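You operate a simulated robot arm through the tools that you are given. There is no shell and no other tool. Be economical: measure what you need, move in short steps, check, and stop when the job is done.

You run a simulated robot arm. Do the job below in one go: nothing can be reset, and whatever is moved stays where it is left.

Task
Rinse both muddy carrots under the cold tap and lay them to drain.
Fine: they go on the drain board; the tap ends off. What is to be rubbed or washed off counts as gone when no trace of it is left.
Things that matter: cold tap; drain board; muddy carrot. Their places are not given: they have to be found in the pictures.

The check looks at the end state, three seconds after you hand in, the way a careful person would. Anything else that was tipped, shoved, dropped, spilled or broken makes it a failure.

Robot
A 6-joint arm with a fingered hand, fixed in place. Base frame: the origin is at the foot of the arm, x ahead of it, y to its left, z up. Readings come in m, degrees, newtons and seconds.
Its first joint turns from -115.0 to 115.0 degrees. Payload 4 kg.
The tool frame sits at the grasp point between the pads (the TCP): z along the fingers, y along the line on which they close. The tips reach 0.026 m beyond it. Largest opening 0.132 m; the body of the gripper starts 0.073 m behind the TCP. The gripper is a hand of 4 fingers: y runs from the thumb to the fingers, the wrist lies at [0, 0, -0.239] in the tool frame.
Orientation is that of the tool frame in the base frame, as a unit quaternion [x, y, z, w]. With the fingers straight down and closing along the base's y, the tool's x points along the base's -x, its y along +y and its z along -z.

Tools
- The arm moves only by the tool nudge_tool. Its arguments are lists of equal length, an entry for each row: "linear": the shift along the base's x, y, z in mm, a list of three; "delta_rot": the turn, a rotation vector about the base's x, y, z in degrees, a list of three. In form: {"linear": [[dx, dy, dz], ...], "delta_rot": [[ax, ay, az], ...]}. A call has 1 to 20 rows; each row shifts and turns the commanded pose from where the row before left it. Rows are played at 5 a second. More than 0.05 m and 8.6 degrees between two rows, and nothing of the call is played. Where a pose cannot be reached the arm comes as near as it can. A force on the tool above 40 N (or 10 N above the force at the start of the call, whichever is more), or a blocked arm, ends the call early, and 0.2 s more pass. In this call time passes only in rows, and 0.2 s behind the last. The reply holds the time, the measured pose of the TCP, the force on the tool along the base axes, the opening and the grip force, in the units named above and with some noise, with the torque about the TCP (base axes, N m) and any sound that the robot's microphone picked up, and new pictures: "show" is both (left out), scene, wrist or none.
- Cameras (640 x 400 px; columns grow to the right, rows downward): "scene" is fixed at [0.4012, 0.6514, 1.6163]; the picture's right is [-1.00, 0.04, 0.00], its down [0.04, 0.88, -0.48] and it looks along [-0.02, -0.48, -0.88] (base axes); focal length 216 px, centre (320, 200). "wrist" rides on the gripper at [0.068, 0.002, -0.097] in the tool frame; the picture's right is [-0.03, 1.00, 0.00], its down [-0.82, -0.02, -0.58] and it looks along [-0.58, -0.01, 0.82] (tool axes); focal length 270 px, centre (320, 200).
- move_column(by): slides the trunk up (or, below 0, down) by that many m; the arm rides with it, the base frame stays. It gives what a move gives, with no picture.
- curl_fingers(finger1, finger2, finger3, thumb_bend): sets how far each is bent, from 0 (flat) to 100 (curled in); at 30 the hand is open as for a grip, at 70 the pads meet at the TCP. One left out holds its place. A second passes; each finger stops where it meets its share of the squeeze, and holds until it gets a number again. It is the only way to open and close the hand. It gives what a move gives, with no picture; readings hold the bend of each and the force on the fingers (four entries, about 0 where the hand has none), thumb and palm.
- probe_pixels(camera, pixels): there is no depth. For up to 12 entries [column, row, z] of the newest picture of that camera ("zoom" is the newest enlarged one), the place [x, y] in the base frame at which the ray of that pixel passes the height z, good to about 0.002 m. It takes no simulated time.
- inspect(camera, box): a new picture of the part [left, top, right, bottom] of that camera's present view, enlarged. It takes no simulated time.
- sign_off(): hands the job in; it is judged then, once.

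Go step by step. Measure first, check grasps and placings, and put right what went wrong. The budget is 80 turns and 200 pictures, counting those below and the enlarged ones. Unless the task says otherwise, let go and move clear before handing in, and close with one line.

The tools are called after "Emit:" by a JSON object that holds its "op" and its "data". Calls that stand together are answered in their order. nudge_tool: Moves the arm, as the interface text tells. Its arguments: {"type":"object","properties":{"linear":{"type":"array"},"delta_rot":{"type":"array"},"show":{"type":"string","enum":["both","scene","wrist","none"]}},"required":["linear","delta_rot"]} The other tools are called the same way: move_column (by) slides the trunk up or down; curl_fingers (finger1, finger2, finger3, thumb_bend) moves the fingers one by one; probe_pixels (camera, pixels) gives the place at which the rays of pixels pass given heights; inspect (camera, box) takes an enlarged picture of a part of a camera's view; sign_off () hands the job in.

At the start:

```text
time: 0.0
position: [0.1887, 0.3623, 1.3591]
orientation: [0.0, 1.0, 0.0, 0.0]
force: [1.2, 0.5, 0.4]
moment: [0.02, 0.01, 0.02]
gripper_width: 0.1319
gripper_force: 0.1
shape: jaw
bend: [30.0, 30.0, 30.0, 30.0]
finger forces: [0.0, 0.0, 0.0, 0.1, 0.0, 0.0]
trunk travel left (down, up): [-0.925, 0.065]
```

scene: 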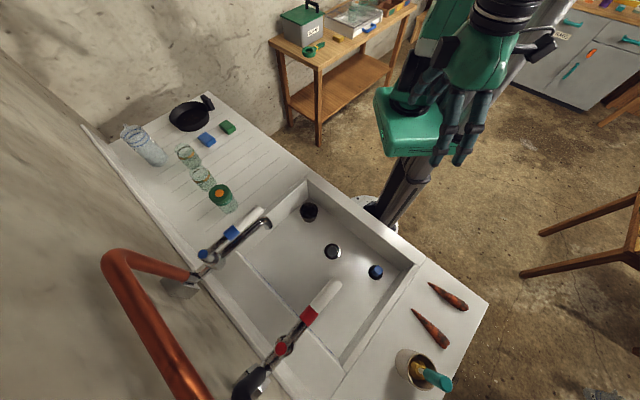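
wrist: 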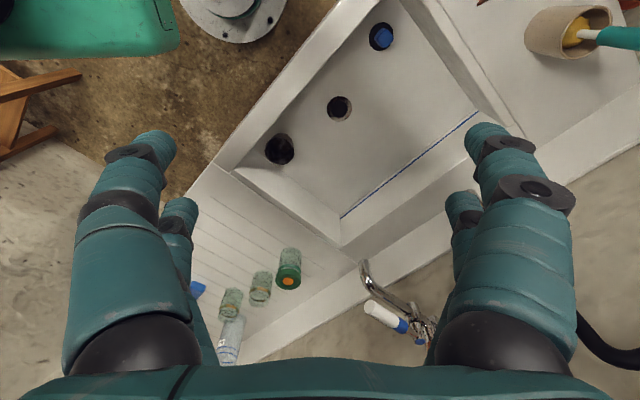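

The scene shows a sink with a blue-marked tap near (225,245), a red-marked one near (295,340), two carrots at (448,297) and (430,328), and a grooved drain board on the left. I'll enlarge the main areas and take first measurements.

Emit:
{"op": "inspect", "data": {"camera": "scene", "box": [160, 180, 320, 300]}}

Emit:
{"op": "inspect", "data": {"camera": "scene", "box": [340, 240, 500, 400]}}

Emit:
{"op": "inspect", "data": {"camera": "scene", "box": [80, 80, 300, 230]}}

Emit:
{"op": "inspect", "data": {"camera": "scene", "box": [220, 180, 440, 400]}}

Emit:
{"op": "probe_pixels", "data": {"camera": "scene", "pixels": [[430, 283, 0.875], [467, 308, 0.875], [413, 309, 0.875], [446, 346, 0.875], [268, 223, 0.95], [205, 255, 0.95], [262, 210, 1.0], [310, 180, 0.865], [425, 262, 0.865], [487, 303, 0.865], [211, 93, 0.865], [175, 285, 0.865]]}}

```text
3.33 times, centred on (240, 240) of scene
```

zoom: 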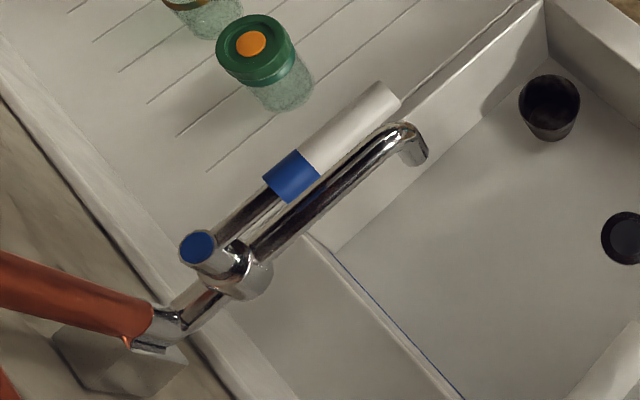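

```text
2.50 times, centred on (420, 320) of scene
```

zoom: 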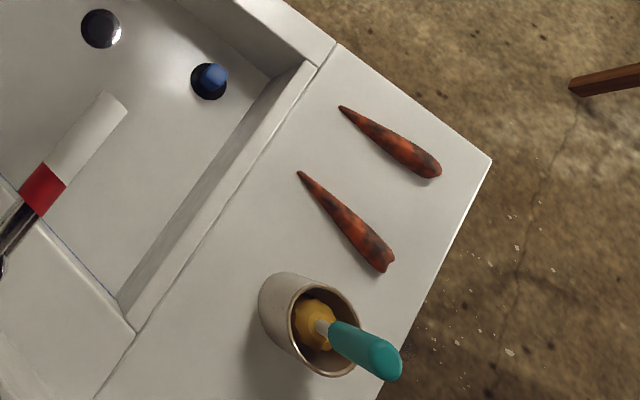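

```text
2.67 times, centred on (190, 155) of scene
```

zoom: 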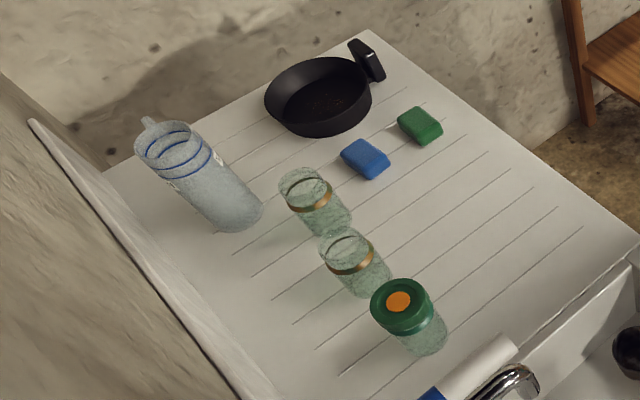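

```text
1.82 times, centred on (330, 290) of scene
```

zoom: 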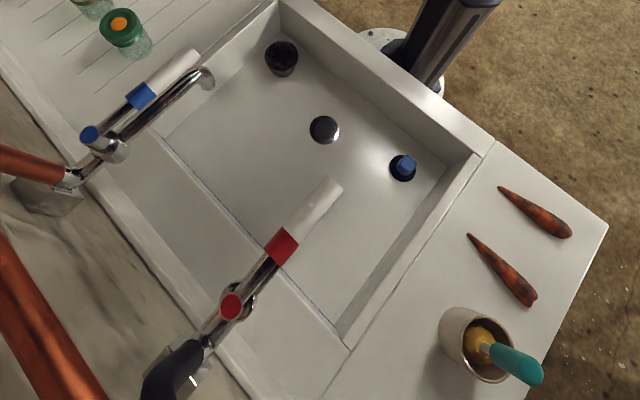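

```text
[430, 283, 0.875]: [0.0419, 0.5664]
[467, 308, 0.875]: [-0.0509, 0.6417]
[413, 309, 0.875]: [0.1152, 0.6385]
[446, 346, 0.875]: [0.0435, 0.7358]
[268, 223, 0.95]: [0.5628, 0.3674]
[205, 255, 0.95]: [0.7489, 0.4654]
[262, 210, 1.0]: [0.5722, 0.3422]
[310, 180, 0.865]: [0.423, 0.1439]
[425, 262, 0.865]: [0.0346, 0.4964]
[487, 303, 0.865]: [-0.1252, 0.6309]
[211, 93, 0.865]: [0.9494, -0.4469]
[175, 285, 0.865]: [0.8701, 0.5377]
```

Next I'll triangulate the tap's height from the wrist view and look at it enlarged.

Emit:
{"op": "inspect", "data": {"camera": "wrist", "box": [340, 240, 460, 360]}}

Emit:
{"op": "probe_pixels", "data": {"camera": "wrist", "pixels": [[366, 263, 0.95], [366, 263, 1.05], [366, 263, 1.15], [371, 308, 1.0], [371, 308, 1.1], [420, 340, 1.0], [420, 340, 1.1], [290, 248, 0.865], [290, 282, 0.95], [420, 0, 0.865], [476, 113, 0.865], [216, 167, 0.865]]}}

Emit:
{"op": "probe_pixels", "data": {"camera": "scene", "pixels": [[268, 228, 0.95], [268, 228, 1.05], [268, 228, 1.15], [259, 209, 1.0], [259, 209, 1.1], [204, 255, 1.0], [204, 255, 1.1], [308, 214, 0.7], [340, 290, 1.0], [340, 290, 1.1], [240, 255, 0.865], [345, 368, 0.865]]}}

```text
3.33 times, centred on (400, 300) of wrist
```

zoom: 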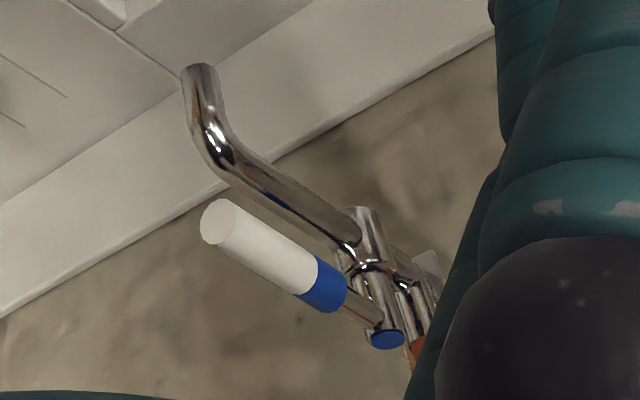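

```text
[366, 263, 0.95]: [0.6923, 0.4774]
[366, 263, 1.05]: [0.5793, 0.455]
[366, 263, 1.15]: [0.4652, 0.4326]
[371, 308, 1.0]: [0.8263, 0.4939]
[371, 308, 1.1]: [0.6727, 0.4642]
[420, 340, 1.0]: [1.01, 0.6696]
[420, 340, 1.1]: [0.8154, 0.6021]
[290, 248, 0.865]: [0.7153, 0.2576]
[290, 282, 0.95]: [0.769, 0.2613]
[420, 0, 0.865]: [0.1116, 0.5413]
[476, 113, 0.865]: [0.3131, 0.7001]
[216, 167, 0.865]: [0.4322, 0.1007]
```

```text
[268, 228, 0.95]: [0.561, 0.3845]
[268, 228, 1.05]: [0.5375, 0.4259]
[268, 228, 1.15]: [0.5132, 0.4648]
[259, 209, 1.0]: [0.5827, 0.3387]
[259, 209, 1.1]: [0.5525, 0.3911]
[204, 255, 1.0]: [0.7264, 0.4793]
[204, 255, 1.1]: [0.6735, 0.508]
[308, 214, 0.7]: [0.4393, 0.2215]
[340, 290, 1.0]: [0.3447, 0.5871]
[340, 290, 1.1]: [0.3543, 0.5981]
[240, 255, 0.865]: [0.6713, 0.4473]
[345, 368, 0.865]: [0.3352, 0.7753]
```

The tap lever's tip triangulates to about (0.52, 0.44, 1.20), its pivot cap to (0.62, 0.54, 1.20), and the spout mouth to about (0.53, 0.44, 1.09). I'll turn the hand square to the lever and come closer, staying high.

Emit:
{"op": "nudge_tool", "data": {"linear": [[40, 0, 0], [40, 0, 0], [40, 0, 0], [40, 0, 0], [40, 0, 0], [40, 0, 0], [0, 0, 0]], "delta_rot": [[0, 0, 8], [0, 0, 8], [0, 0, 8], [0, 0, 8], [0, 0, 8], [0, 0, 8], [0, 0, 0]]}}

```text
time: 1.6
position: [0.4285, 0.3611, 1.3596]
orientation: [-0.407, 0.913, 0.0, 0.0]
force: [-0.4, 0.1, -0.7]
moment: [0.04, -0.04, -0.02]
gripper_width: 0.1319
gripper_force: 0.0
shape: jaw
bend: [30.0, 30.0, 30.0, 30.0]
finger forces: [0.1, 0.1, 0.1, 0.0, 0.1, 0.0]
trunk travel left (down, up): [-0.925, 0.065]
```

scene: 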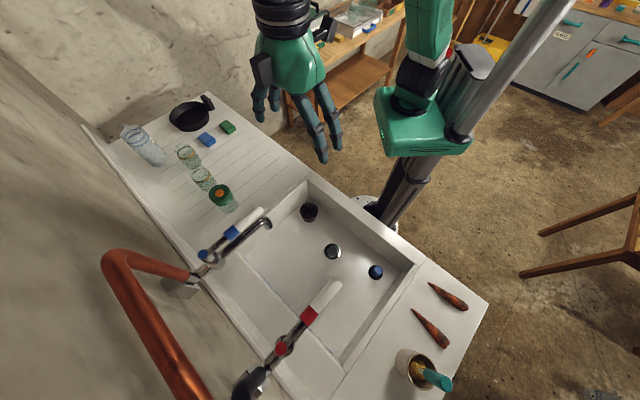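
wrist: 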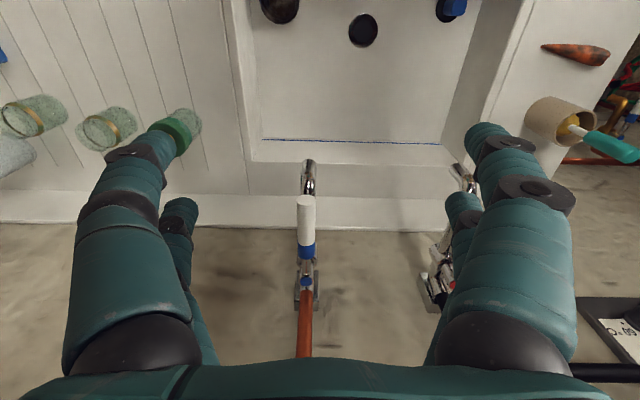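

Here the lever is aligned with the wrist view (tip at (306,200), cap at (306,283)). I'll measure it against the scene ray.

Emit:
{"op": "probe_pixels", "data": {"camera": "wrist", "pixels": [[306, 200, 1.15], [306, 200, 1.2], [306, 250, 1.2], [306, 250, 1.15], [306, 283, 1.2], [306, 283, 1.15], [308, 162, 1.1], [308, 162, 1.05]]}}

Emit:
{"op": "probe_pixels", "data": {"camera": "scene", "pixels": [[259, 210, 1.15], [259, 210, 1.2], [232, 233, 1.2], [232, 233, 1.15], [204, 255, 1.2], [204, 255, 1.15], [268, 224, 1.1], [268, 224, 1.05]]}}

Emit:
{"op": "inspect", "data": {"camera": "wrist", "box": [260, 140, 360, 320]}}

```text
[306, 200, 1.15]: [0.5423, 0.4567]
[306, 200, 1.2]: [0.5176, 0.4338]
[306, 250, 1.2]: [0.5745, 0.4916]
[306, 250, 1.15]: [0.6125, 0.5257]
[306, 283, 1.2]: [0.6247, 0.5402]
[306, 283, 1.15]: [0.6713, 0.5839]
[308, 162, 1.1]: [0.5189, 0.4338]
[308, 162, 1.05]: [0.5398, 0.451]
```

```text
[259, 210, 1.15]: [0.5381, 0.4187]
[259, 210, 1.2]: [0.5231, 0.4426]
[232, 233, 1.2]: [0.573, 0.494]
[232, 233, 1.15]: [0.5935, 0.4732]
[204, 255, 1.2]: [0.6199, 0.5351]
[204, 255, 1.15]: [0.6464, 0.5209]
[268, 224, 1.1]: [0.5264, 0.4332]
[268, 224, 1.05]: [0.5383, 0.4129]
```

```text
2.22 times, centred on (310, 230) of wrist
```

zoom: 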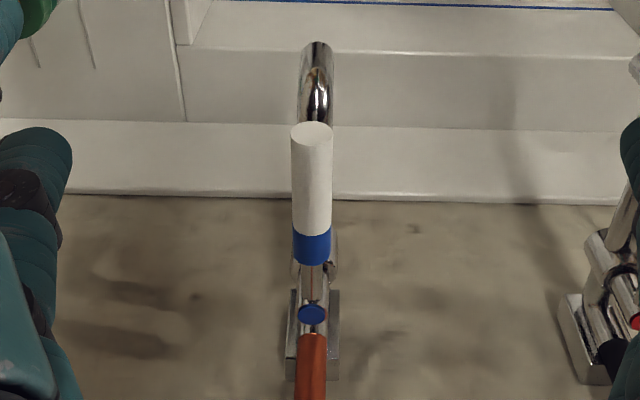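

Lever: tip (0.52,0.438), band (0.574,0.492), cap (0.622,0.538), all at z≈1.20. I'll straddle it at its white part near (0.545,0.463): over first, then down.

Emit:
{"op": "nudge_tool", "data": {"linear": [[39, 34, 0], [39, 34, 0], [38, 34, 0], [0, 0, -40], [0, 0, -40], [0, 0, -40], [0, 0, -40], [0, 0, 0]], "delta_rot": [[0, 0, 0], [0, 0, 0], [0, 0, 0], [0, 0, 0], [0, 0, 0], [0, 0, 0], [0, 0, 0], [0, 0, 0]]}}

```text
refused: row 1 steps farther than a row can; nothing moved
```

Emit:
{"op": "nudge_tool", "data": {"linear": [[29, 25, 0], [29, 25, 0], [29, 26, 0], [29, 26, 0], [0, 0, -40], [0, 0, -40], [0, 0, -40], [0, 0, -40], [0, 0, 0]], "delta_rot": [[0, 0, 0], [0, 0, 0], [0, 0, 0], [0, 0, 0], [0, 0, 0], [0, 0, 0], [0, 0, 0], [0, 0, 0], [0, 0, 0]]}}

```text
time: 3.6
position: [0.4902, 0.4147, 1.1727]
orientation: [-0.406, 0.914, 0.001, 0.001]
force: [0.6, -0.2, 0.1]
moment: [0.0, -0.04, -0.01]
gripper_width: 0.1319
gripper_force: 0.0
shape: jaw
bend: [30.0, 30.0, 30.0, 30.0]
finger forces: [0.0, 0.0, 0.1, 0.1, 0.0, 0.0]
out of reach, approached as far as the arm can: row 2, 3, 4
trunk travel left (down, up): [-0.925, 0.065]
```

scene: 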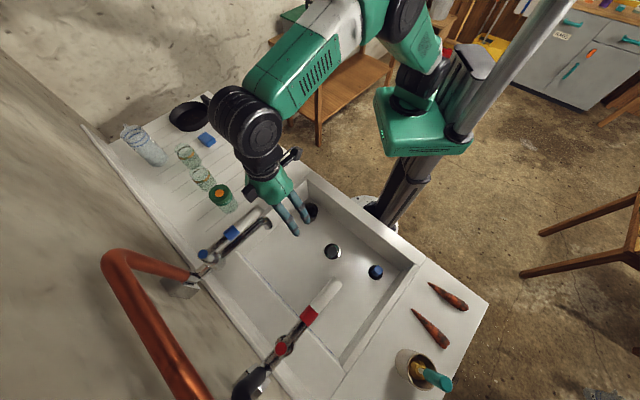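
wrist: 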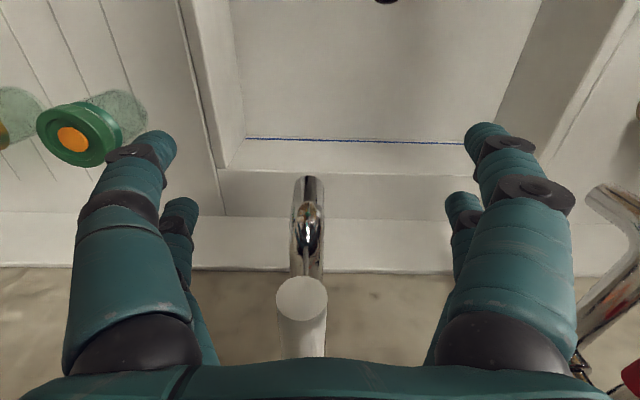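

The high approach fell short; the hand is now at (0.490,0.415,1.173), just short of the lever tip. I'll try advancing at this height.

Emit:
{"op": "nudge_tool", "data": {"linear": [[0, 0, 22], [18, 16, 0], [18, 16, 0], [18, 16, 0], [0, 0, 0]], "delta_rot": [[0, 0, 0], [0, 0, 0], [0, 0, 0], [0, 0, 0], [0, 0, 0]]}}

```text
time: 4.8
position: [0.5354, 0.4568, 1.1913]
orientation: [-0.407, 0.914, 0.001, 0.0]
force: [0.2, -0.2, -0.3]
moment: [0.01, 0.01, -0.02]
gripper_width: 0.1318
gripper_force: 0.0
shape: jaw
bend: [30.0, 30.0, 30.0, 30.0]
finger forces: [0.0, 0.1, 0.1, 0.1, 0.0, 0.0]
out of reach, approached as far as the arm can: row 4
trunk travel left (down, up): [-0.925, 0.065]
```

scene: 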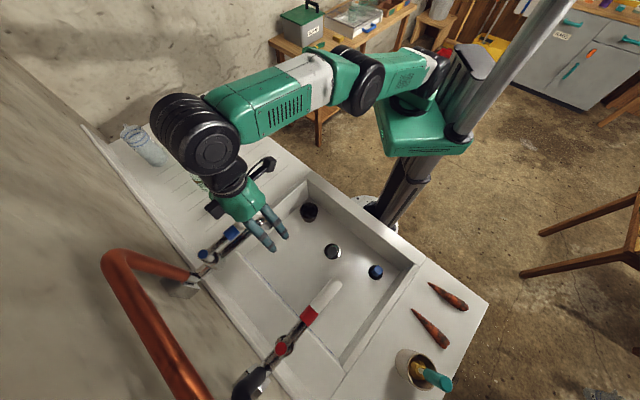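
wrist: 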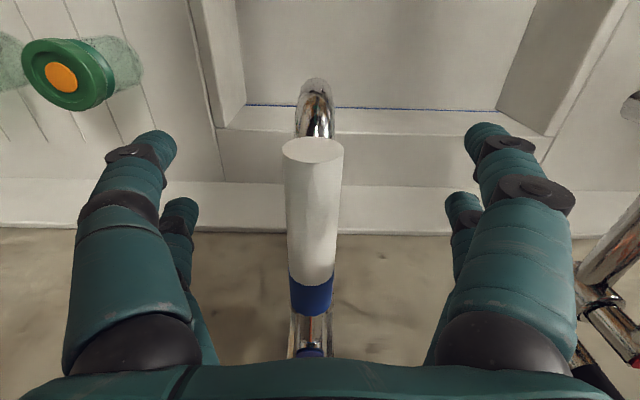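

The hand now straddles the white grip with the lever centred between the fingers at columns 285–343. I'll close loosely and nudge sideways to find which way it turns.

Emit:
{"op": "curl_fingers", "data": {"finger1": 57, "finger2": 57, "finger3": 57, "thumb_bend": 57}}

Emit:
{"op": "nudge_tool", "data": {"linear": [[-7, 6, 0], [-7, 6, 0], [-7, 6, 0]], "delta_rot": [[0, 0, 0], [0, 0, 0], [0, 0, 0]]}}

```text
time: 5.8
position: [0.5364, 0.4574, 1.1921]
orientation: [-0.408, 0.913, 0.0, 0.0]
force: [-0.6, -0.1, 0.7]
moment: [0.0, 0.02, -0.03]
gripper_width: 0.0463
gripper_force: 0.0
shape: fingers
bend: [56.0, 56.0, 56.0, 56.0]
finger forces: [0.1, 0.0, 0.1, 0.1, 0.1, 0.0]
trunk travel left (down, up): [-0.925, 0.065]
```

```text
time: 6.6
position: [0.52, 0.4711, 1.1906]
orientation: [-0.406, 0.914, -0.001, 0.001]
force: [7.8, -8.2, 0.6]
moment: [0.02, 0.02, 0.03]
gripper_width: 0.0521
gripper_force: 5.5
shape: fingers
bend: [56.0, 56.0, 54.0, 54.0]
finger forces: [0.0, 0.0, 3.8, 0.0, 7.3, 0.1]
trunk travel left (down, up): [-0.925, 0.065]
```

scene: 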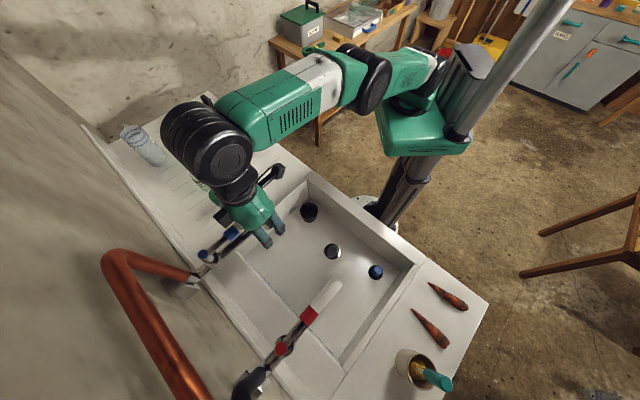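
wrist: 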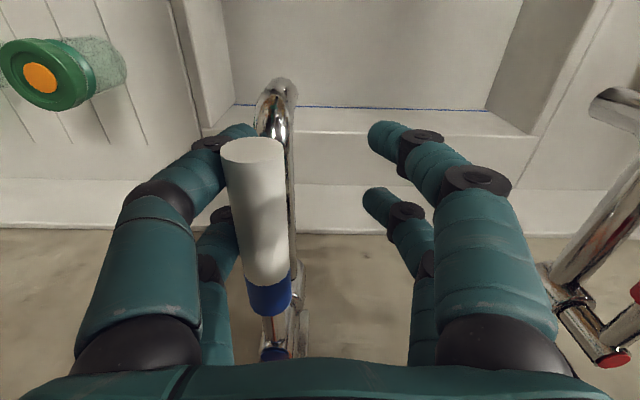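

Pushing toward the carrot side met about 11 N and the lever did not turn. I'll try the other way.

Emit:
{"op": "nudge_tool", "data": {"linear": [[7, -6, 0], [7, -6, 0], [7, -6, 0], [7, -6, 0], [7, -6, 0], [7, -6, 0]], "delta_rot": [[0, 0, 0], [0, 0, 0], [0, 0, 0], [0, 0, 0], [0, 0, 0], [0, 0, 0]]}}

```text
time: 8.0
position: [0.5577, 0.4366, 1.19]
orientation: [-0.407, 0.914, 0.001, 0.0]
force: [-1.7, 0.6, 0.5]
moment: [0.03, 0.02, 0.0]
gripper_width: 0.047
gripper_force: 0.7
shape: fingers
bend: [56.0, 55.0, 56.0, 56.0]
finger forces: [0.5, 0.8, 0.0, 0.1, 0.0, 0.1]
trunk travel left (down, up): [-0.925, 0.065]
```

scene: 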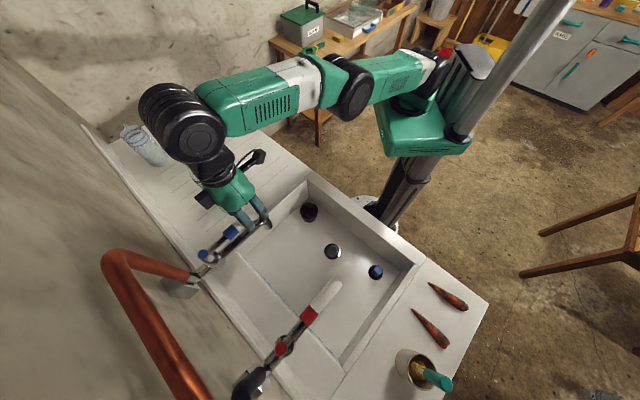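
wrist: 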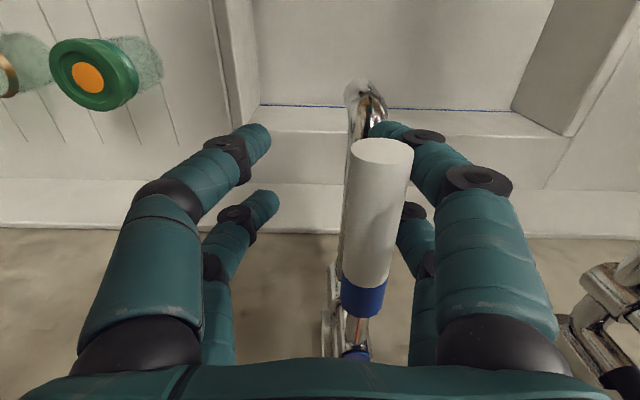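

Contact is only 2 N here. I'll keep pushing this way.

Emit:
{"op": "nudge_tool", "data": {"linear": [[7, -6, 0], [7, -6, 0], [7, -6, 0], [7, -5, 0]], "delta_rot": [[0, 0, 0], [0, 0, 0], [0, 0, 0], [0, 0, 0]]}}

```text
time: 9.0
position: [0.5793, 0.4105, 1.1891]
orientation: [-0.408, 0.913, 0.0, 0.001]
force: [-4.6, 11.9, 14.5]
moment: [1.05, 0.55, -0.25]
gripper_width: 0.0468
gripper_force: 8.2
shape: fingers
bend: [56.0, 42.0, 56.0, 56.0]
finger forces: [0.7, 16.0, 0.0, 0.0, 0.0, 0.1]
out of reach, approached as far as the arm can: row 1, 3
trunk travel left (down, up): [-0.925, 0.065]
```

scene: 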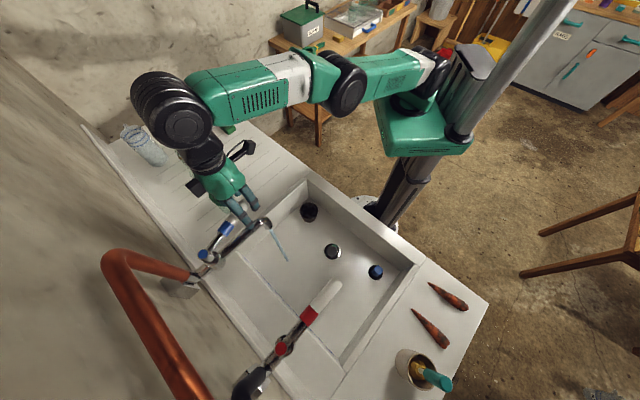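
wrist: 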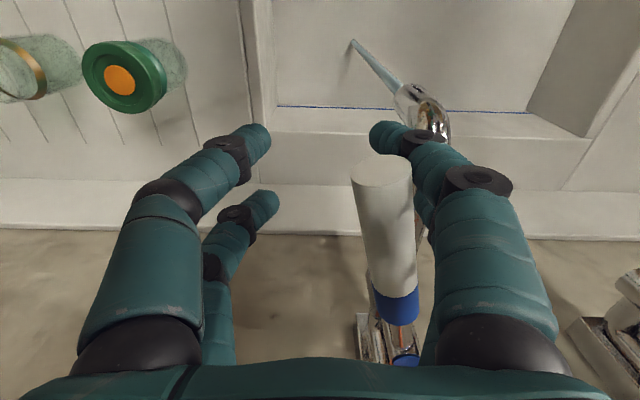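

Water is running: a stream leaves the spout at (268,228) toward (288,262), while one finger presses with 16 N. I'll back off half-way, leaving the lever untouched, then rise.

Emit:
{"op": "nudge_tool", "data": {"linear": [[-8, 7, 0], [-5, 5, 0], [0, 0, 20], [0, 0, 30], [-15, -15, 30], [-25, -25, 10], [-30, -20, 0]], "delta_rot": [[0, 0, 0], [0, 0, 0], [0, 0, 0], [0, 0, 0], [0, 0, 0], [0, 0, 0], [0, 0, 0]]}}

Emit:
{"op": "inspect", "data": {"camera": "scene", "box": [180, 180, 420, 340]}}

```text
time: 10.6
position: [0.4874, 0.3519, 1.2631]
orientation: [-0.407, 0.913, 0.001, 0.001]
force: [0.0, -0.2, 0.6]
moment: [-0.01, -0.02, 0.01]
gripper_width: 0.0462
gripper_force: 0.1
shape: fingers
bend: [56.0, 56.0, 56.0, 56.0]
finger forces: [0.0, 0.1, 0.0, 0.0, 0.0, 0.0]
out of reach, approached as far as the arm can: row 3, 4
trunk travel left (down, up): [-0.925, 0.065]
```

scene: 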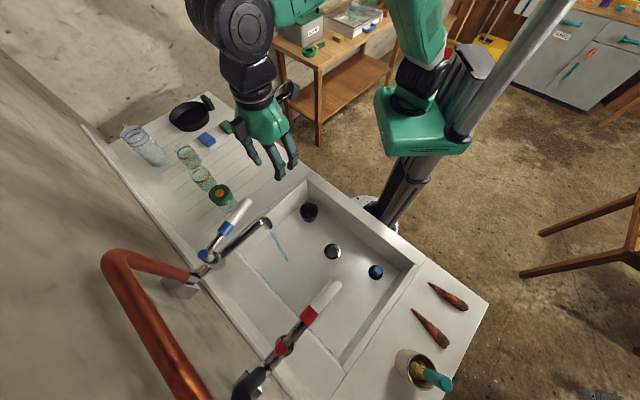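
wrist: 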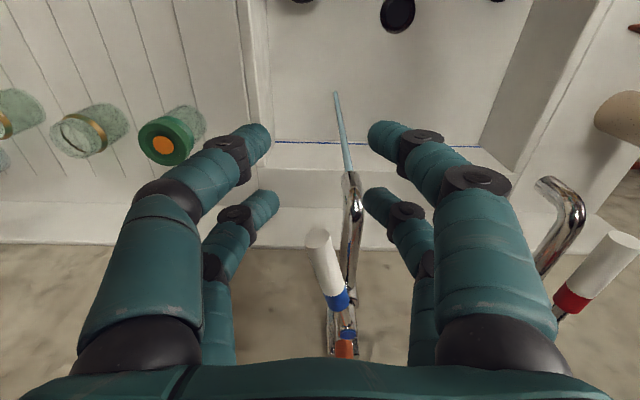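

```text
2.50 times, centred on (300, 260) of scene
```

zoom: 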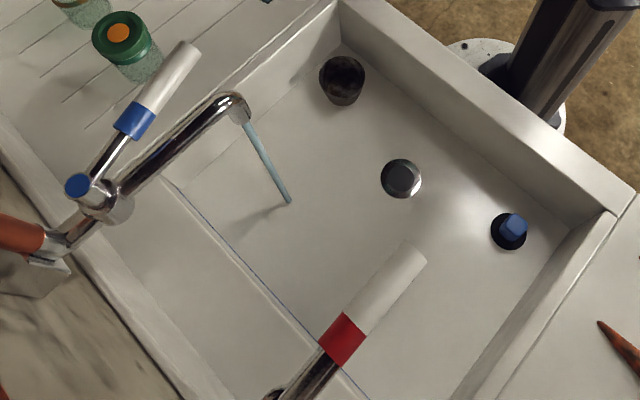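

The lever stays open and a thin steady stream falls. Now I'll open the hand and go over the first carrot, turning so the fingers close across it.

Emit:
{"op": "curl_fingers", "data": {"finger1": 30, "finger2": 30, "finger3": 30, "thumb_bend": 30}}

Emit:
{"op": "nudge_tool", "data": {"linear": [[-39, 17, 0], [-39, 17, 0], [-39, 17, 0], [-39, 17, 0], [-39, 17, 0], [-39, 17, 0], [-39, 17, 0], [-39, 17, 0], [-39, 17, 0], [-39, 17, 0], [-39, 17, 0], [-39, 17, 0], [-39, 17, 0], [0, 0, -40], [0, 0, -40], [0, 0, -40], [0, 0, -40], [0, 0, 0]], "delta_rot": [[0, 0, -6.7], [0, 0, -6.7], [0, 0, -6.7], [0, 0, -6.7], [0, 0, -6.7], [0, 0, -6.7], [0, 0, -6.7], [0, 0, -6.7], [0, 0, -6.7], [0, 0, -6.7], [0, 0, -6.7], [0, 0, -6.7], [0, 0, -6.6], [0, 0, 0], [0, 0, 0], [0, 0, 0], [0, 0, 0], [0, 0, 0]]}}

```text
time: 11.6
position: [0.49, 0.3527, 1.2623]
orientation: [-0.407, 0.914, 0.001, -0.001]
force: [0.6, -0.3, 0.5]
moment: [-0.02, 0.04, 0.02]
gripper_width: 0.1324
gripper_force: 0.2
shape: fingers
bend: [30.0, 30.0, 30.0, 30.0]
finger forces: [0.1, 0.0, 0.0, 0.1, 0.0, 0.1]
trunk travel left (down, up): [-0.925, 0.065]
```

```text
time: 15.4
position: [-0.0149, 0.5719, 1.1042]
orientation: [0.333, 0.943, -0.001, 0.0]
force: [0.0, -1.2, 0.8]
moment: [-0.02, 0.0, 0.03]
gripper_width: 0.1325
gripper_force: 0.0
shape: fingers
bend: [30.0, 30.0, 30.0, 30.0]
finger forces: [0.0, 0.0, 0.1, 0.0, 0.0, 0.0]
trunk travel left (down, up): [-0.925, 0.065]
```

scene: 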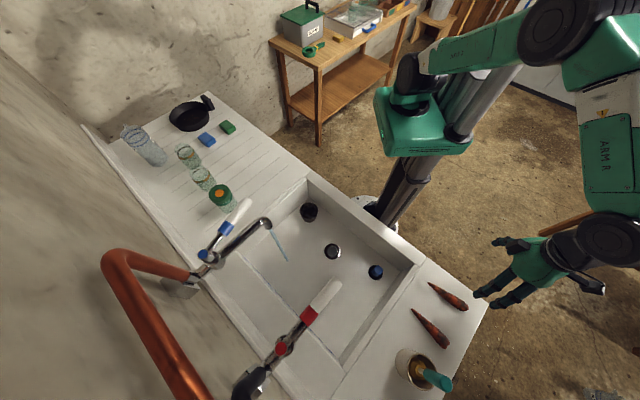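
wrist: 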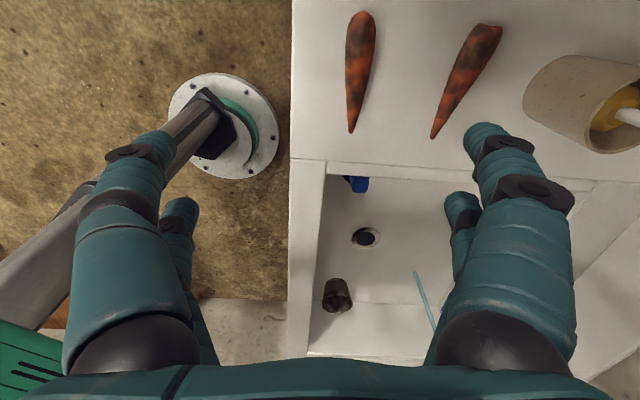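

Carrot 1 spans (360,14) to (351,131) in the wrist view and carrot 2 (488,28) to (434,136). I'll measure them at their mid height.

Emit:
{"op": "probe_pixels", "data": {"camera": "wrist", "pixels": [[360, 14, 0.878], [351, 131, 0.872], [375, 45, 0.878], [346, 45, 0.878], [488, 28, 0.878], [434, 136, 0.872], [464, 60, 0.878], [490, 70, 0.878], [560, 120, 0.87], [290, 20, 0.865]]}}

Emit:
{"op": "inspect", "data": {"camera": "wrist", "box": [320, 0, 520, 150]}}

```text
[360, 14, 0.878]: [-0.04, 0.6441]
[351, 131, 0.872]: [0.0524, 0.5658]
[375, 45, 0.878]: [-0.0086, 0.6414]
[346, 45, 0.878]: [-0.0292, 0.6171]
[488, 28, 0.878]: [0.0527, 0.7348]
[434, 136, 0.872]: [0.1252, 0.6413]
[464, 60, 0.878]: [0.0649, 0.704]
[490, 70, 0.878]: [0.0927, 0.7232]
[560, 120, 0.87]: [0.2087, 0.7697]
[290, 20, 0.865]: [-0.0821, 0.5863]
```

```text
2.67 times, centred on (420, 75) of wrist
```

zoom: 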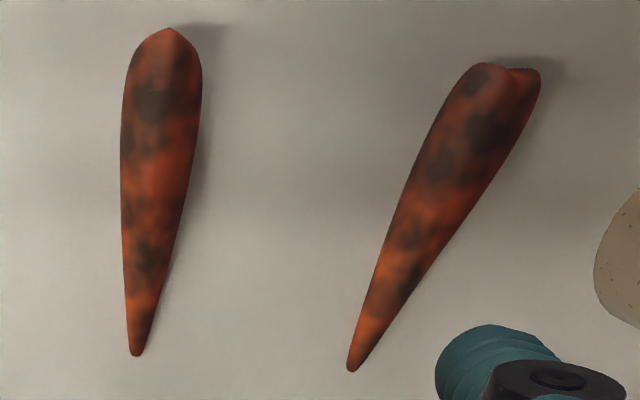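

Carrot 1 runs from thick end (-0.045,0.643) to tip (0.047,0.566), about 31 mm across. I'll descend on a grip point 32 mm from the thick end.

Emit:
{"op": "nudge_tool", "data": {"linear": [[-3, 25, 0], [-2, 25, 0], [0, 0, -40], [0, 0, -40], [0, 0, -40], [0, 0, -40], [0, 0, -30], [0, 0, -15], [0, 0, 0]], "delta_rot": [[0, 0, 0], [0, 0, 0], [0, 0, 0], [0, 0, 0], [0, 0, 0], [0, 0, 0], [0, 0, 0], [0, 0, 0], [0, 0, 0]]}}

```text
time: 17.4
position: [-0.0255, 0.623, 0.9024]
orientation: [0.333, 0.943, 0.004, -0.001]
force: [-7.2, -10.5, 31.5]
moment: [1.66, -1.59, -0.16]
gripper_width: 0.1351
gripper_force: 15.6
shape: fingers
bend: [30.0, 30.0, 30.0, 30.0]
finger forces: [12.0, 20.2, 0.1, 0.0, 0.1, 0.0]
trunk travel left (down, up): [-0.925, 0.065]
```

scene: 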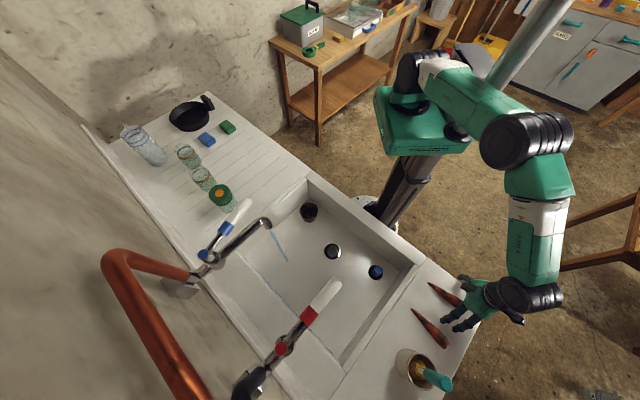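
wrist: 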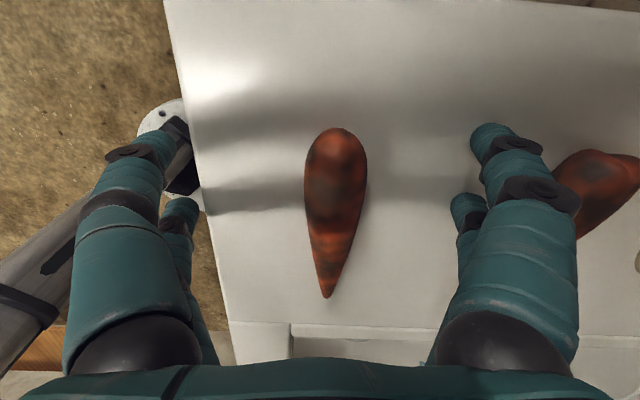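

The open fingers are longer and touched the counter (31 N). I'll rise 14 mm, partly close, then lower again.

Emit:
{"op": "nudge_tool", "data": {"linear": [[2, 0, 8], [2, 0, 10]], "delta_rot": [[0, 0, 0], [0, 0, 0]], "show": "none"}}

Emit:
{"op": "curl_fingers", "data": {"finger1": 53, "finger2": 53, "finger3": 53, "thumb_bend": 53}}

Emit:
{"op": "nudge_tool", "data": {"linear": [[0, 0, -8], [0, 0, -6], [0, 0, 0]], "delta_rot": [[0, 0, 0], [0, 0, 0], [0, 0, 0]]}}

```text
time: 18.0
position: [-0.0201, 0.6224, 0.9125]
orientation: [0.334, 0.942, -0.002, 0.002]
force: [-0.8, -0.7, -0.5]
moment: [-0.01, -0.04, 0.01]
gripper_width: 0.133
gripper_force: 0.0
shape: fingers
bend: [30.0, 30.0, 30.0, 30.0]
finger forces: [0.1, 0.1, 0.0, 0.0, 0.0, 0.1]
trunk travel left (down, up): [-0.925, 0.065]
```

```text
time: 19.0
position: [-0.0206, 0.6226, 0.9153]
orientation: [0.335, 0.942, 0.001, 0.0]
force: [-0.6, 0.7, -0.5]
moment: [0.0, 0.0, 0.01]
gripper_width: 0.0561
gripper_force: 0.1
shape: fingers
bend: [53.0, 53.0, 53.0, 53.0]
finger forces: [0.1, 0.1, 0.0, 0.1, 0.1, 0.0]
trunk travel left (down, up): [-0.925, 0.065]
```

```text
time: 19.6
position: [-0.02, 0.6279, 0.9136]
orientation: [0.334, 0.943, 0.005, -0.003]
force: [1.7, -4.6, 22.6]
moment: [-0.93, 0.21, 0.19]
gripper_width: 0.0575
gripper_force: 11.6
shape: fingers
bend: [53.0, 53.0, 55.0, 53.0]
finger forces: [0.1, 1.2, 16.0, 0.1, 5.3, 0.0]
trunk travel left (down, up): [-0.925, 0.065]
stopped in row 2: the force on the tool passed its limit (the readings are from after the stop); the commanded pose is now the measured one
```

scene: 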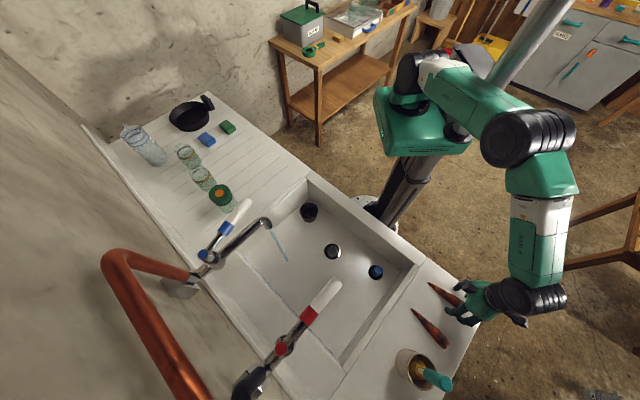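
wrist: 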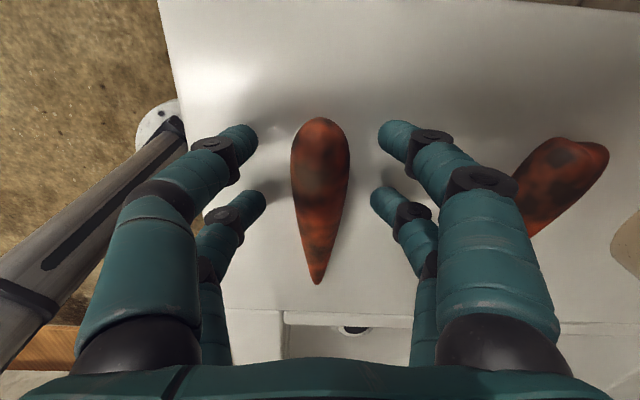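

Partly curled tips already touch the counter beside the carrot, straddling it at columns 250–385. I'll lift 3 mm and close with a moderate squeeze.

Emit:
{"op": "nudge_tool", "data": {"linear": [[0, -3, 3]], "delta_rot": [[0, 0, 0]], "show": "none"}}

Emit:
{"op": "curl_fingers", "data": {"finger1": 66, "finger2": 66, "finger3": 66, "thumb_bend": 66}}

Emit:
{"op": "inspect", "data": {"camera": "wrist", "box": [120, 60, 520, 320]}}

```text
time: 20.0
position: [-0.0199, 0.6232, 0.9125]
orientation: [0.334, 0.943, 0.004, -0.003]
force: [-2.5, 1.6, 10.8]
moment: [-0.35, 0.19, -0.12]
gripper_width: 0.0548
gripper_force: 5.7
shape: fingers
bend: [53.0, 53.0, 55.0, 53.0]
finger forces: [0.0, 0.4, 9.4, 0.1, 1.4, 0.0]
trunk travel left (down, up): [-0.925, 0.065]
```

```text
time: 21.0
position: [-0.0198, 0.6248, 0.9133]
orientation: [0.333, 0.943, 0.003, -0.001]
force: [0.3, 0.0, 0.8]
moment: [0.01, 0.02, -0.01]
gripper_width: 0.0222
gripper_force: 4.1
shape: fingers
bend: [63.0, 64.0, 64.0, 65.0]
finger forces: [2.5, 1.7, 2.1, 0.0, 2.4, 0.1]
trunk travel left (down, up): [-0.925, 0.065]
```

```text
1.54 times, centred on (320, 190) of wrist
```

zoom: 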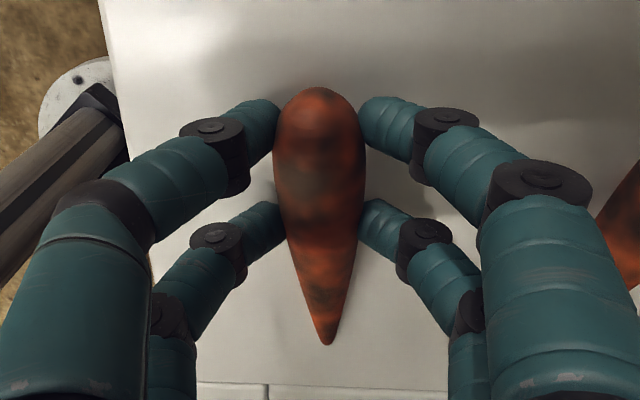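

All four fingers meet the carrot. I'll tighten a little and lift.

Emit:
{"op": "curl_fingers", "data": {"finger1": 72, "finger2": 72, "finger3": 72, "thumb_bend": 72}}

Emit:
{"op": "nudge_tool", "data": {"linear": [[0, 0, 20], [0, 0, 30], [0, 0, 40], [0, 0, 0]], "delta_rot": [[0, 0, 0], [0, 0, 0], [0, 0, 0], [0, 0, 0]]}}

```text
time: 22.0
position: [-0.0221, 0.6243, 0.9117]
orientation: [0.334, 0.943, 0.005, -0.001]
force: [0.9, 0.2, -0.7]
moment: [-0.01, -0.01, 0.0]
gripper_width: 0.0202
gripper_force: 10.5
shape: fingers
bend: [62.0, 63.0, 68.0, 69.0]
finger forces: [5.1, 5.4, 4.7, 0.1, 6.0, 0.0]
trunk travel left (down, up): [-0.925, 0.065]
```

```text
time: 23.0
position: [-0.0213, 0.6229, 1.002]
orientation: [0.333, 0.943, 0.003, -0.002]
force: [-0.6, -0.4, -0.4]
moment: [0.01, 0.0, 0.02]
gripper_width: 0.0203
gripper_force: 10.8
shape: fingers
bend: [62.0, 62.0, 69.0, 69.0]
finger forces: [5.1, 5.5, 4.6, 0.0, 6.0, 0.1]
trunk travel left (down, up): [-0.925, 0.065]
```

scene: 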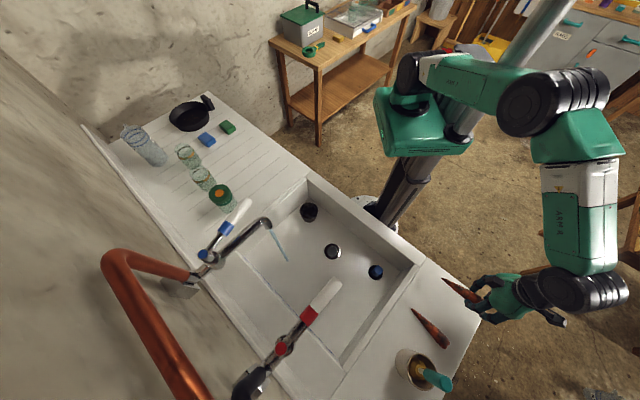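
wrist: 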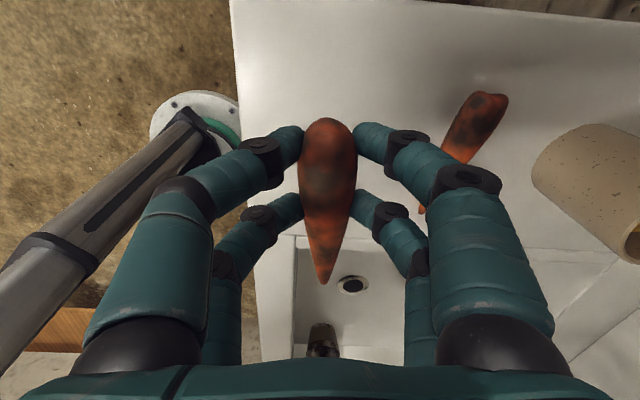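

The carrot is held with its thin half free. I'll swing it across toward the stream, stopping short of it.

Emit:
{"op": "nudge_tool", "data": {"linear": [[34, -23, 0], [34, -23, 0], [34, -23, 0], [34, -23, 0], [34, -23, 0], [34, -23, 0], [34, -23, 0], [34, -23, 0], [34, -23, 0], [34, -23, 0], [34, -23, 0], [34, -23, 0], [33, -22, 0], [0, 0, 0]], "delta_rot": [[0, 0, 6.7], [0, 0, 6.7], [0, 0, 6.7], [0, 0, 6.7], [0, 0, 6.7], [0, 0, 6.7], [0, 0, 6.7], [0, 0, 6.7], [0, 0, 6.7], [0, 0, 6.7], [0, 0, 6.7], [0, 0, 6.7], [0, 0, 6.6], [0, 0, 0]]}}

```text
time: 26.0
position: [0.421, 0.3258, 1.0033]
orientation: [-0.408, 0.913, 0.001, -0.004]
force: [0.0, -0.3, -1.0]
moment: [0.02, 0.01, 0.04]
gripper_width: 0.0199
gripper_force: 10.5
shape: fingers
bend: [62.0, 62.0, 69.0, 69.0]
finger forces: [5.4, 5.5, 4.7, 0.0, 5.7, 0.0]
trunk travel left (down, up): [-0.925, 0.065]
```

scene: 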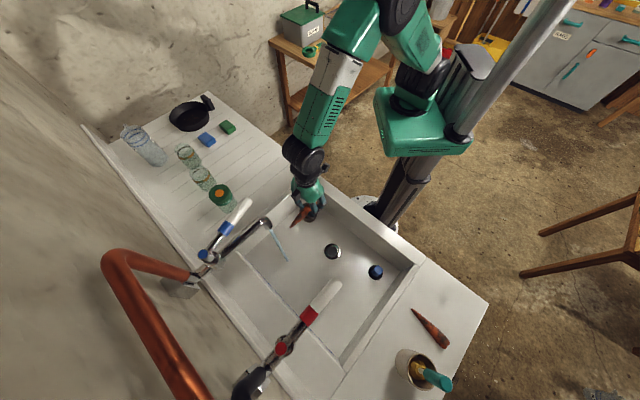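
wrist: 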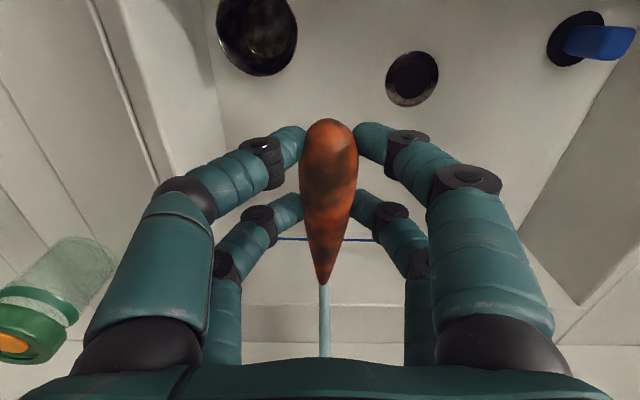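

The stream (col 324) lines up with the carrot (col 325). I'll tilt the hand back about 24° and advance the free half through the stream slowly.

Emit:
{"op": "nudge_tool", "data": {"linear": [[0, 0, 0], [0, 0, 0], [0, 0, 0], [17, 19, 0], [17, 19, 0], [17, 19, 0], [3, 4, 0], [3, 4, 0], [3, 4, 0], [3, 4, 0], [0, 0, 0]], "delta_rot": [[5.94, -5.35, 0], [5.94, -5.35, 0], [5.94, -5.35, 0], [0, 0, 0], [0, 0, 0], [0, 0, 0], [0, 0, 0], [0, 0, 0], [0, 0, 0], [0, 0, 0], [0, 0, 0]]}}

Emit:
{"op": "inspect", "data": {"camera": "wrist", "box": [220, 80, 420, 340]}}

Emit:
{"op": "inspect", "data": {"camera": "scene", "box": [230, 170, 350, 270]}}

```text
time: 28.4
position: [0.4873, 0.3936, 1.0017]
orientation: [-0.4, 0.903, 0.052, 0.146]
force: [0.1, -0.2, -0.9]
moment: [0.0, 0.03, 0.0]
gripper_width: 0.0195
gripper_force: 10.7
shape: fingers
bend: [62.0, 62.0, 70.0, 69.0]
finger forces: [5.4, 5.3, 4.6, 0.0, 5.4, 0.0]
out of reach, approached as far as the arm can: row 3
trunk travel left (down, up): [-0.925, 0.065]
```

scene: 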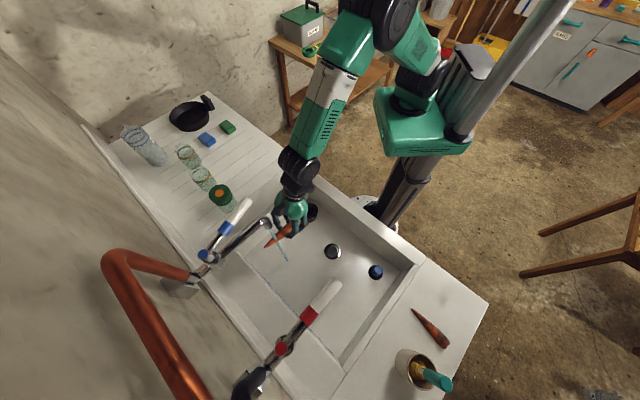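
wrist: 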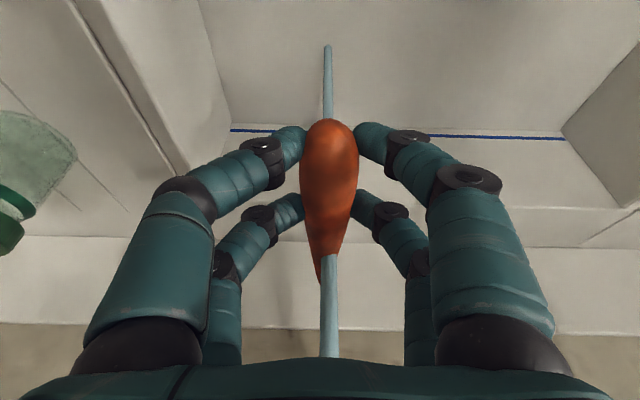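

```text
1.54 times, centred on (320, 210) of wrist
```

zoom: 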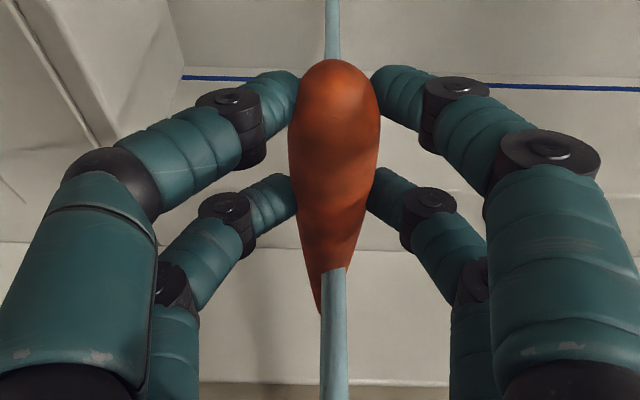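

```text
4.00 times, centred on (290, 220) of scene
```

zoom: 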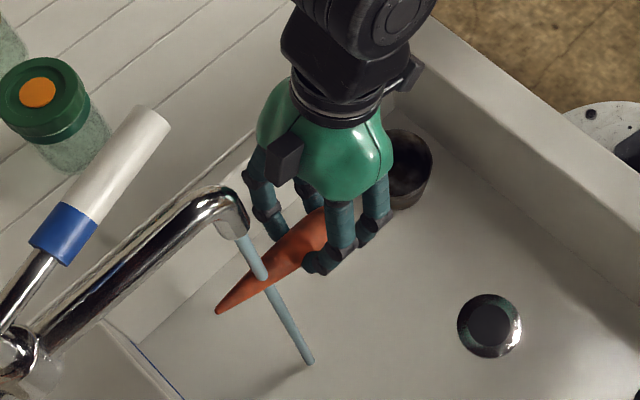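

The water hits the carrot and the mud is fading all over it. I'll dwell, moving it slightly to and fro.

Emit:
{"op": "nudge_tool", "data": {"linear": [[-3, -4, 0], [-3, -4, 0], [-3, -4, 0], [0, 0, 0], [3, 4, 0], [3, 4, 0], [3, 4, 0], [0, 0, 0], [-3, -4, 0], [-3, -4, 0], [3, 4, 0], [3, 4, 0], [0, 0, 0], [0, 0, 0], [0, 0, 0]], "delta_rot": [[0, 0, 0], [0, 0, 0], [0, 0, 0], [0, 0, 0], [0, 0, 0], [0, 0, 0], [0, 0, 0], [0, 0, 0], [0, 0, 0], [0, 0, 0], [0, 0, 0], [0, 0, 0], [0, 0, 0], [0, 0, 0], [0, 0, 0]]}}

Emit:
{"op": "inspect", "data": {"camera": "wrist", "box": [260, 100, 400, 300]}}

Emit:
{"op": "inspect", "data": {"camera": "scene", "box": [250, 190, 330, 260]}}

```text
time: 31.6
position: [0.4884, 0.3932, 1.0017]
orientation: [-0.4, 0.903, 0.052, 0.146]
force: [-1.1, -0.4, 0.1]
moment: [0.01, 0.02, -0.01]
gripper_width: 0.0193
gripper_force: 10.5
shape: fingers
bend: [62.0, 62.0, 70.0, 69.0]
finger forces: [5.4, 5.4, 4.6, 0.1, 5.3, 0.0]
trunk travel left (down, up): [-0.925, 0.065]
```

scene: 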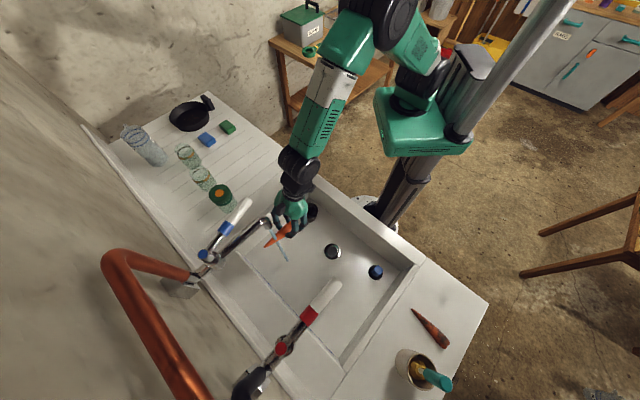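
wrist: 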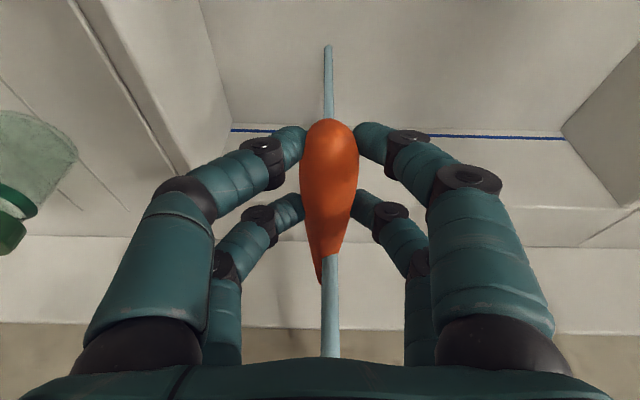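

```text
2.00 times, centred on (330, 200) of wrist
```

zoom: 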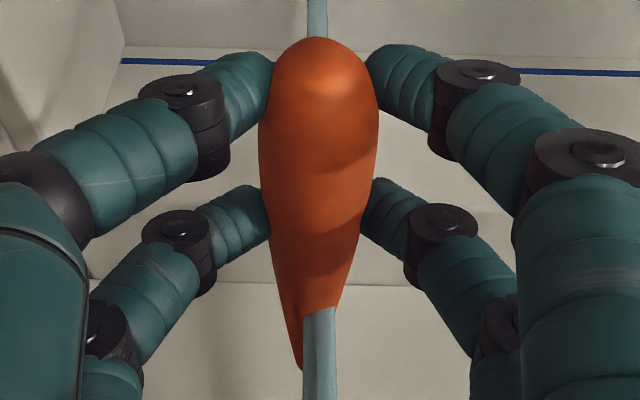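

```text
5.71 times, centred on (290, 225) of scene
```

zoom: 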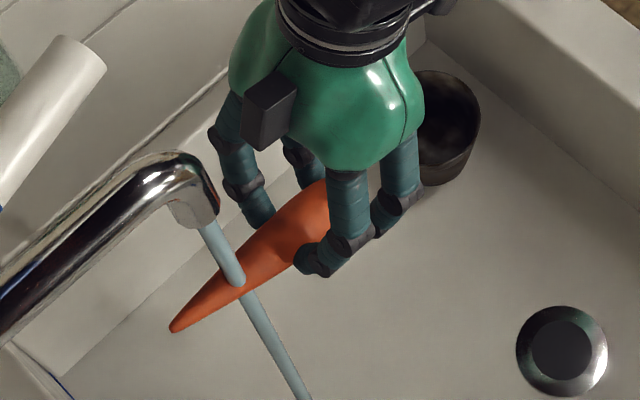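

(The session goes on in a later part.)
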